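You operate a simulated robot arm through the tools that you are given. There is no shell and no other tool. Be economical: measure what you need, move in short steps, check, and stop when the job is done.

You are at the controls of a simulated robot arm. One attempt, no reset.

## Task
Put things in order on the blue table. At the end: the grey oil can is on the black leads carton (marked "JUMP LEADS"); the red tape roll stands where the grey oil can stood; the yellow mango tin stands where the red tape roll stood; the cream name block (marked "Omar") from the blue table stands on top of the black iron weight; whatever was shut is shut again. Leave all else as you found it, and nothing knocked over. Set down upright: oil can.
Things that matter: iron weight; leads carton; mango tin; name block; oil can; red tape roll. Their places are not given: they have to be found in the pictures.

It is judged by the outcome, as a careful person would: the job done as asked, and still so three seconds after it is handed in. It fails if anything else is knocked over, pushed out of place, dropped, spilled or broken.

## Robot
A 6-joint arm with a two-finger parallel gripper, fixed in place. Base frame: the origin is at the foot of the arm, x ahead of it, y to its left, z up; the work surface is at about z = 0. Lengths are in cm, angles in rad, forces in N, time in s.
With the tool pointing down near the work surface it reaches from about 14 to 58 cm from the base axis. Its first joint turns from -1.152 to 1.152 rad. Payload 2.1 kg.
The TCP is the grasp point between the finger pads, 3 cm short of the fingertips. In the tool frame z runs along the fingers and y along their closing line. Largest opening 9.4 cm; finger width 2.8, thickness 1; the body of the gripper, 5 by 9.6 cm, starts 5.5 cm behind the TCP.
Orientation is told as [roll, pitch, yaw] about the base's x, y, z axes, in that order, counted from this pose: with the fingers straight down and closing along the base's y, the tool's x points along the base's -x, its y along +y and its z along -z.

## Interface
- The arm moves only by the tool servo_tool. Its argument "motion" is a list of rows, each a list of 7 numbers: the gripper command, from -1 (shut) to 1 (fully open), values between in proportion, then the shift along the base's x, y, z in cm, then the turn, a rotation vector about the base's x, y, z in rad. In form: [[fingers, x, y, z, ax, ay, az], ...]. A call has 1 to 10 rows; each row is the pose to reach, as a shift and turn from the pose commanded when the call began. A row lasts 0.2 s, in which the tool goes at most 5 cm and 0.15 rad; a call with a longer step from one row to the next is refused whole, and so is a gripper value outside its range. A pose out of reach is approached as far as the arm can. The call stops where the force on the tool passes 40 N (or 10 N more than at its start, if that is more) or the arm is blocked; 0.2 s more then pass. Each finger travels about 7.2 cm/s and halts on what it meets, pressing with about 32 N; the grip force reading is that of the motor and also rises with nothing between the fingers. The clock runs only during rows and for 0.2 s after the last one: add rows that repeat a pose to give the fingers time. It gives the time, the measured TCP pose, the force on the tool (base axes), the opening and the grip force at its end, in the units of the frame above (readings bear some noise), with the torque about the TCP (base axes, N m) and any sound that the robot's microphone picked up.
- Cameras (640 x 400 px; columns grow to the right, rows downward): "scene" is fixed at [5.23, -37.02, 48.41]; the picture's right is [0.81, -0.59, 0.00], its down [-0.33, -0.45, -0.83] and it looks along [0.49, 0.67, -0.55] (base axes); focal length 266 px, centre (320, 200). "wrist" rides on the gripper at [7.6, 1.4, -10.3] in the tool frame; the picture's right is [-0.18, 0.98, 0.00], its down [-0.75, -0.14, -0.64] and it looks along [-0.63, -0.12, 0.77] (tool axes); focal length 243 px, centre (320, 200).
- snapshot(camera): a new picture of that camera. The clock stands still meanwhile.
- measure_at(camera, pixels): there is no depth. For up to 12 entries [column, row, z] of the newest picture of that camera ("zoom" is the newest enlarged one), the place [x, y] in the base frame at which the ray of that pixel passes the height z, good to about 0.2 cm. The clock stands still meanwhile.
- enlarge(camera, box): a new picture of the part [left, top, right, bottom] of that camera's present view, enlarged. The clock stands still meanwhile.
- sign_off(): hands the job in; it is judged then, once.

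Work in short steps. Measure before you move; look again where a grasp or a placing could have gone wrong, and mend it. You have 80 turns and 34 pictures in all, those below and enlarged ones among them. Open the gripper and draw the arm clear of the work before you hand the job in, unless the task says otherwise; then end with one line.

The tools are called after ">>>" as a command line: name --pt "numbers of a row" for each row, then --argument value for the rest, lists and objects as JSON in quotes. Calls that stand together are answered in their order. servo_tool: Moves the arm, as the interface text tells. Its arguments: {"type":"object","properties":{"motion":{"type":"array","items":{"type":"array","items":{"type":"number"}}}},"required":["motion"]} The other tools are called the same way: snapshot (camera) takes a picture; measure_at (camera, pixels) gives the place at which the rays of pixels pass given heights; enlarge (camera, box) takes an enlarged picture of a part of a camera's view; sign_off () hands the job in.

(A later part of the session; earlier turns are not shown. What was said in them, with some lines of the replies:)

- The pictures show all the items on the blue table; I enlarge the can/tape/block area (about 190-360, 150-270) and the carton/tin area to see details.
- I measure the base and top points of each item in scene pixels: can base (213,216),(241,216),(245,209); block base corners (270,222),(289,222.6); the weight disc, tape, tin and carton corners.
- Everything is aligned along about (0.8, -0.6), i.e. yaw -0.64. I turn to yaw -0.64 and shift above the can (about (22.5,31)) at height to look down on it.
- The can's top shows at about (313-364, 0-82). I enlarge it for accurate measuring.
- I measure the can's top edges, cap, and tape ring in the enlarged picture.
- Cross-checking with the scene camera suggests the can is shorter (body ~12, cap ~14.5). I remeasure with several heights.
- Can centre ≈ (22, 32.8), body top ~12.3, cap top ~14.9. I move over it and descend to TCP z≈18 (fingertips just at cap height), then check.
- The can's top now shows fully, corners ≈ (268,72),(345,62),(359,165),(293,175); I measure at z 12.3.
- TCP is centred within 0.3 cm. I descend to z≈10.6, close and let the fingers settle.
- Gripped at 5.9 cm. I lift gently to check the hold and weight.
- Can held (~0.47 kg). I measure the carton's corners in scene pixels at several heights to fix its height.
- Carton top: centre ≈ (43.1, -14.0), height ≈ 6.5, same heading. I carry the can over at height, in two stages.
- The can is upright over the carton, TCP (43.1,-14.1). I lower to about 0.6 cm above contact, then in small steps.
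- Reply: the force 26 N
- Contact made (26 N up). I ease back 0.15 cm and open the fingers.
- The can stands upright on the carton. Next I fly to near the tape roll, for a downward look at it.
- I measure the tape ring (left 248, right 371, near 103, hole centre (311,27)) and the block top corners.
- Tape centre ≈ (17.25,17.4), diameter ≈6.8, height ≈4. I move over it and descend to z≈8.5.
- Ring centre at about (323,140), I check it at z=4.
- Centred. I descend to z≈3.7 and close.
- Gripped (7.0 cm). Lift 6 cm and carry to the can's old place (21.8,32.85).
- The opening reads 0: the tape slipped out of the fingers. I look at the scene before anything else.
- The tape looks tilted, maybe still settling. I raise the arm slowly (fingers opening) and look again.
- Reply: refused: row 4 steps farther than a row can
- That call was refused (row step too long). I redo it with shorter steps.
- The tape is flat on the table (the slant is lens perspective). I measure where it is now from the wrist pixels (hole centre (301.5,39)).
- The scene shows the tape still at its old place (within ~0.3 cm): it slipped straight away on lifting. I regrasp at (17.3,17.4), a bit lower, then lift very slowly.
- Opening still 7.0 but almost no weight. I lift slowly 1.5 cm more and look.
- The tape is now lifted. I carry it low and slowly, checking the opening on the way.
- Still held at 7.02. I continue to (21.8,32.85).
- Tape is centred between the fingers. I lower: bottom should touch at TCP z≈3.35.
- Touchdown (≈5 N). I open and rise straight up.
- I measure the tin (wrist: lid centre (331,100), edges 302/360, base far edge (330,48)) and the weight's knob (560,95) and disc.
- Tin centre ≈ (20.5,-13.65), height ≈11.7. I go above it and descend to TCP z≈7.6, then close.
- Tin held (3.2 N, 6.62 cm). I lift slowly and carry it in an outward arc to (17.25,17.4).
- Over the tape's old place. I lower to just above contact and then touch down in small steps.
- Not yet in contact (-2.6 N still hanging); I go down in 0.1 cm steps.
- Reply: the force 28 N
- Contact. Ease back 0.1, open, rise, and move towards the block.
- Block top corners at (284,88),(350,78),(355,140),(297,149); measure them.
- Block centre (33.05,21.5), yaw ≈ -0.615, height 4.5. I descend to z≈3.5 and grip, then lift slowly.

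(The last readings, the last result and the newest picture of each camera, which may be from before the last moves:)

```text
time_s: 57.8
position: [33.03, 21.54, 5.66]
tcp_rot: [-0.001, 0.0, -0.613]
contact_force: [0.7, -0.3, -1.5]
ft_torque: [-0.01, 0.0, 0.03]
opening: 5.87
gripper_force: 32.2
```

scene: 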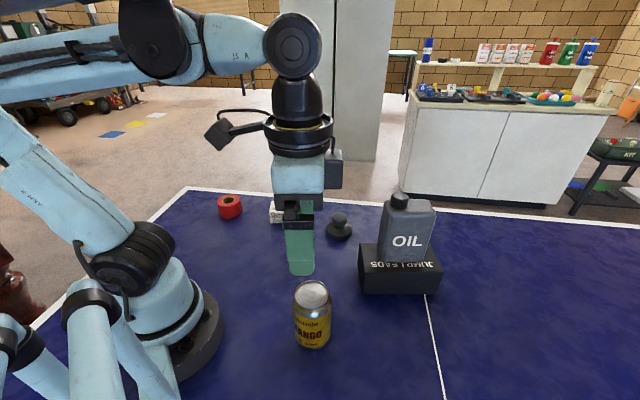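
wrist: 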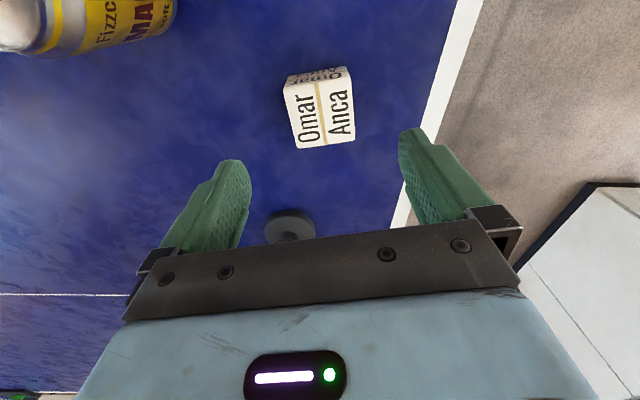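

Block held (1.5 N). I raise it and carry it slowly to near the weight, high enough to see the weight past it.

>>> servo_tool --pt "-1 0 0 1 0 0 0" --pt "-1 0 0 3 0 0 0" --pt "-1 0 0 5.5 0 0 0" --pt "-1 0.5 -0.8 8 0 0 0" --pt "-1 1.7 -3 10 0 0 0" --pt "-1 3 -5.2 11.5 0 0 0" --pt "-1 4.3 -7.5 12.5 0 0 0" --pt "-1 5.6 -9.8 12.5 0 0 0" --pt "-1 6.8 -12 12.5 0 0 0" --pt "-1 7.2 -12.6 12.5 0 0 0"

>>> servo_tool --pt "-1 0.4 -0.8 0 0 0 0" --pt "-1 1.2 -2 0 0 0 0" --pt "-1 2 -3.4 0 0 0 0" --pt "-1 2.3 -3.9 0 0 0 0" --pt "-1 2.3 -3.9 0 0 0 0"

>>> snapshot --camera "wrist"

```text
time_s: 60.0
position: [40.19, 8.95, 18.3]
tcp_rot: [0.0, -0.001, -0.614]
contact_force: [0.1, 0.8, -0.3]
ft_torque: [0.01, -0.01, 0.0]
opening: 5.88
gripper_force: 32.0
```

```text
time_s: 61.2
position: [42.37, 4.92, 18.18]
tcp_rot: [0.0, -0.001, -0.616]
contact_force: [0.6, 0.2, -1.2]
ft_torque: [0.0, 0.0, 0.0]
opening: 5.86
gripper_force: 32.0
```

```text
6 pictures are left
```

wrist: 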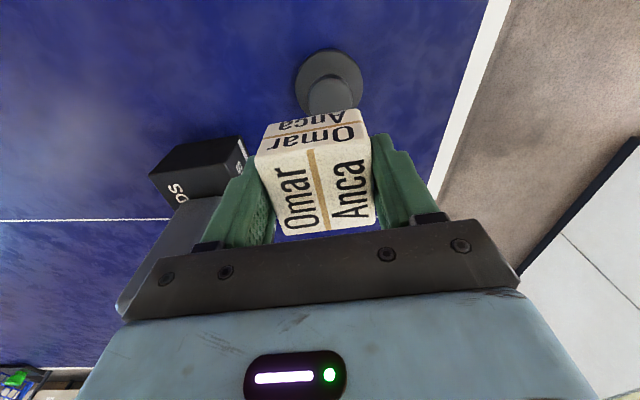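

Weight's disc spans (295-363, top 48), knob (307-354). I measure those and enlarge the scene view around weight and block.

>>> measure_at --camera "wrist" --pixels '[[295, 85, 1.3], [363, 83, 1.3], [329, 48, 0.8], [307, 98, 4.5], [354, 98, 4.5], [331, 75, 4.5], [329, 84, 1.3]]'

>>> enlarge --camera "scene" --box '[280, 145, 408, 245]'

```text
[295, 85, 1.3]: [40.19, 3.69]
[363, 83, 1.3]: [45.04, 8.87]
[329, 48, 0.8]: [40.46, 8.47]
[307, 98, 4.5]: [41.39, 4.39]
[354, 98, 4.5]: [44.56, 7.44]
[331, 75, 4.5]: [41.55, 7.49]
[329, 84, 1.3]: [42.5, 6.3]
```

```text
4.00 times, centred on (344, 195) of scene
```

zoom: 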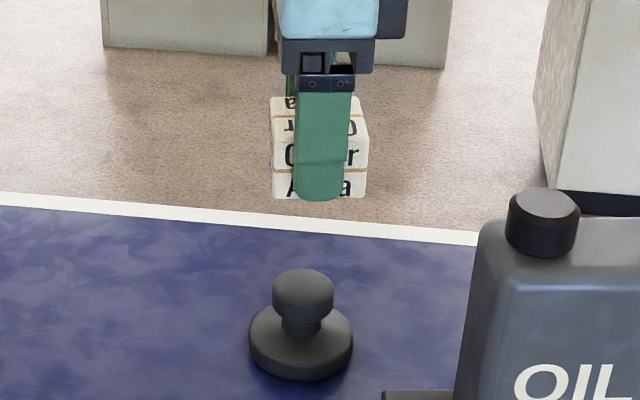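

Knob top is flat, its centre at zoom (304,282). I measure it at various heights along with disc edges.

>>> measure_at --camera "zoom" --pixels '[[304, 282, 4.8], [304, 282, 5.2], [304, 282, 5.6], [272, 292, 4.6], [335, 292, 4.6], [248, 338, 1.2], [353, 338, 1.2], [300, 381, 0], [304, 268, 5.2]]'

```text
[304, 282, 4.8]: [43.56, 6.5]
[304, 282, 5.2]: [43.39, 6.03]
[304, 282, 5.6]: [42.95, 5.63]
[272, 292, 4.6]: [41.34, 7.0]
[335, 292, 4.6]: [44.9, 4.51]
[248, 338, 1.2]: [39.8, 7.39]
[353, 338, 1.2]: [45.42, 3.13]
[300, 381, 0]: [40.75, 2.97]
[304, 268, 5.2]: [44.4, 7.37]
```

Weight centre ≈ (42.9,5.9), top ≈5.3-5.6. I centre the block over it, lower to ~0.8 cm above, then step down gently.

>>> servo_tool --pt "-1 0.25 0.5 -0.5 0 0 0" --pt "-1 0.53 1 -2 0 0 0" --pt "-1 0.53 1 -4 0 0 0" --pt "-1 0.53 1 -6 0 0 0" --pt "-1 0.53 1 -7.5 0 0 0" --pt "-1 0.53 1 -8 0 0 0" --pt "-1 0.53 1 -8 0 0 0"

>>> enlarge --camera "scene" --box '[280, 165, 408, 245]'

```text
time_s: 62.8
position: [42.95, 6.05, 10.28]
tcp_rot: [-0.001, 0.0, -0.613]
contact_force: [-0.9, 0.2, -0.9]
ft_torque: [-0.03, 0.04, -0.01]
opening: 5.84
gripper_force: 31.9
```

```text
5.00 times, centred on (344, 205) of scene
```

zoom: 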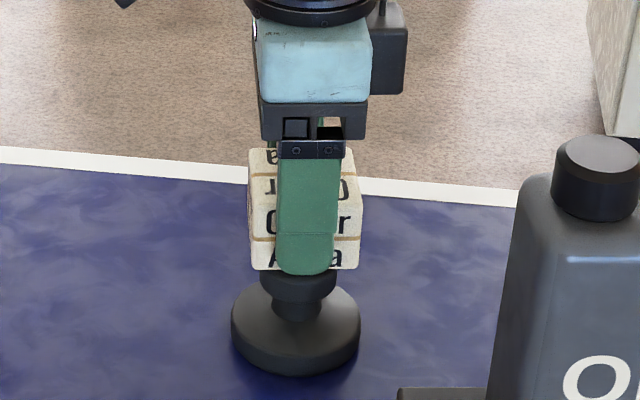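

Well aligned (block centre ≈304 px vs knob ≈298; shift ~0.2 cm left). I step down in 0.15 cm increments to contact.

>>> servo_tool --pt "-1 -0.2 0.05 -0.3 0 0 0" --pt "-1 -0.2 0.05 -0.6 0 0 0" --pt "-1 -0.2 0.05 -0.75 0 0 0" --pt "-1 -0.2 0.05 -0.9 0 0 0" --pt "-1 -0.2 0.05 -0.9 0 0 0"

```text
time_s: 64.0
position: [42.81, 6.09, 9.26]
tcp_rot: [0.001, -0.001, -0.615]
contact_force: [-1.6, 0.7, 26.2]
ft_torque: [-0.02, -0.02, 0.01]
opening: 5.89
gripper_force: 31.6
```

Firm contact, near-zero torque (well centred). Ease back, open gently, and rise.

>>> servo_tool --pt "-1 0 0 0.1 0 0 0" --pt "0.1 0 0 0.1 0 0 0" --pt "0.4 0 0 0.1 0 0 0" --pt "0.8 0 0 0.1 0 0 0" --pt "0.8 0 0 0.1 0 0 0" --pt "0.8 0 0 1.5 0 0 0" --pt "0.8 0 0 4 0 0 0" --pt "0.8 0 0 8 0 0 0" --pt "0.8 0 0 12 0 0 0" --pt "0.8 0 0 16 0 0 0"

>>> servo_tool --pt "1 -3 0 2 0 0 0" --pt "1 -6.5 0 4 0 0 0" --pt "1 -10 0 6 0 0 0" --pt "1 -12 0 8 0 0 0" --pt "1 -12 0 8 0 0 0"

>>> snapshot --camera "scene"

```text
time_s: 66.2
position: [42.76, 6.23, 25.1]
tcp_rot: [0.0, 0.001, -0.615]
contact_force: [0.6, -0.6, -0.3]
ft_torque: [-0.01, 0.0, 0.03]
opening: 8.42
gripper_force: 0.0
```

```text
time_s: 67.4
position: [30.65, 6.23, 33.44]
tcp_rot: [0.0, -0.001, -0.613]
contact_force: [0.3, -0.8, 0.0]
ft_torque: [-0.05, 0.03, 0.01]
opening: 9.4
gripper_force: 0.0
```

```text
3 pictures are left
```

scene: 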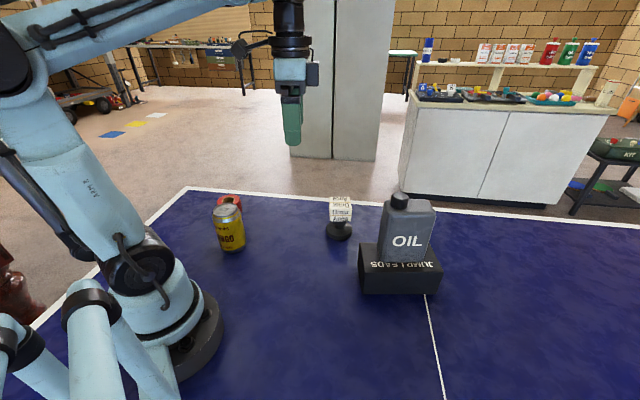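

All items are in place; one last close look at the tape/tin/block area.

>>> enlarge --camera "scene" --box '[195, 175, 371, 285]'

```text
3.64 times, centred on (283, 230) of scene
```

zoom: 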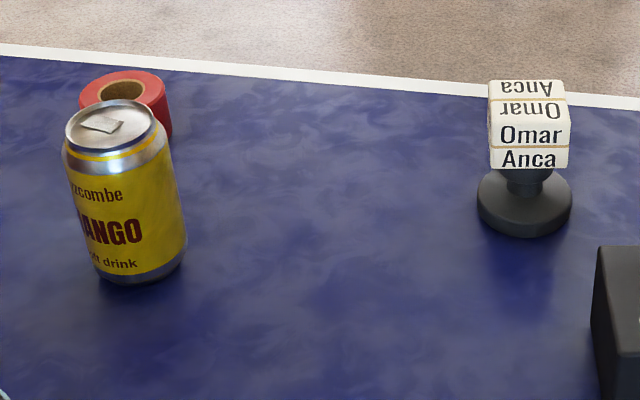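

The block sits level on the weight, the tin and tape stand at their new places, the can is upright on the carton, and the arm is clear with its gripper open. I hand the job in.

>>> sign_off

```text
The job is handed in.
```

The job is handed in: the oil can is upright on the leads carton, the tape roll and mango tin are in their new places, and the name block is on the iron weight. The tape slipped from the gripper on the first lift but stayed flat at its old place, and I moved it on the second try. I saw nothing shut on the table, so nothing was opened.
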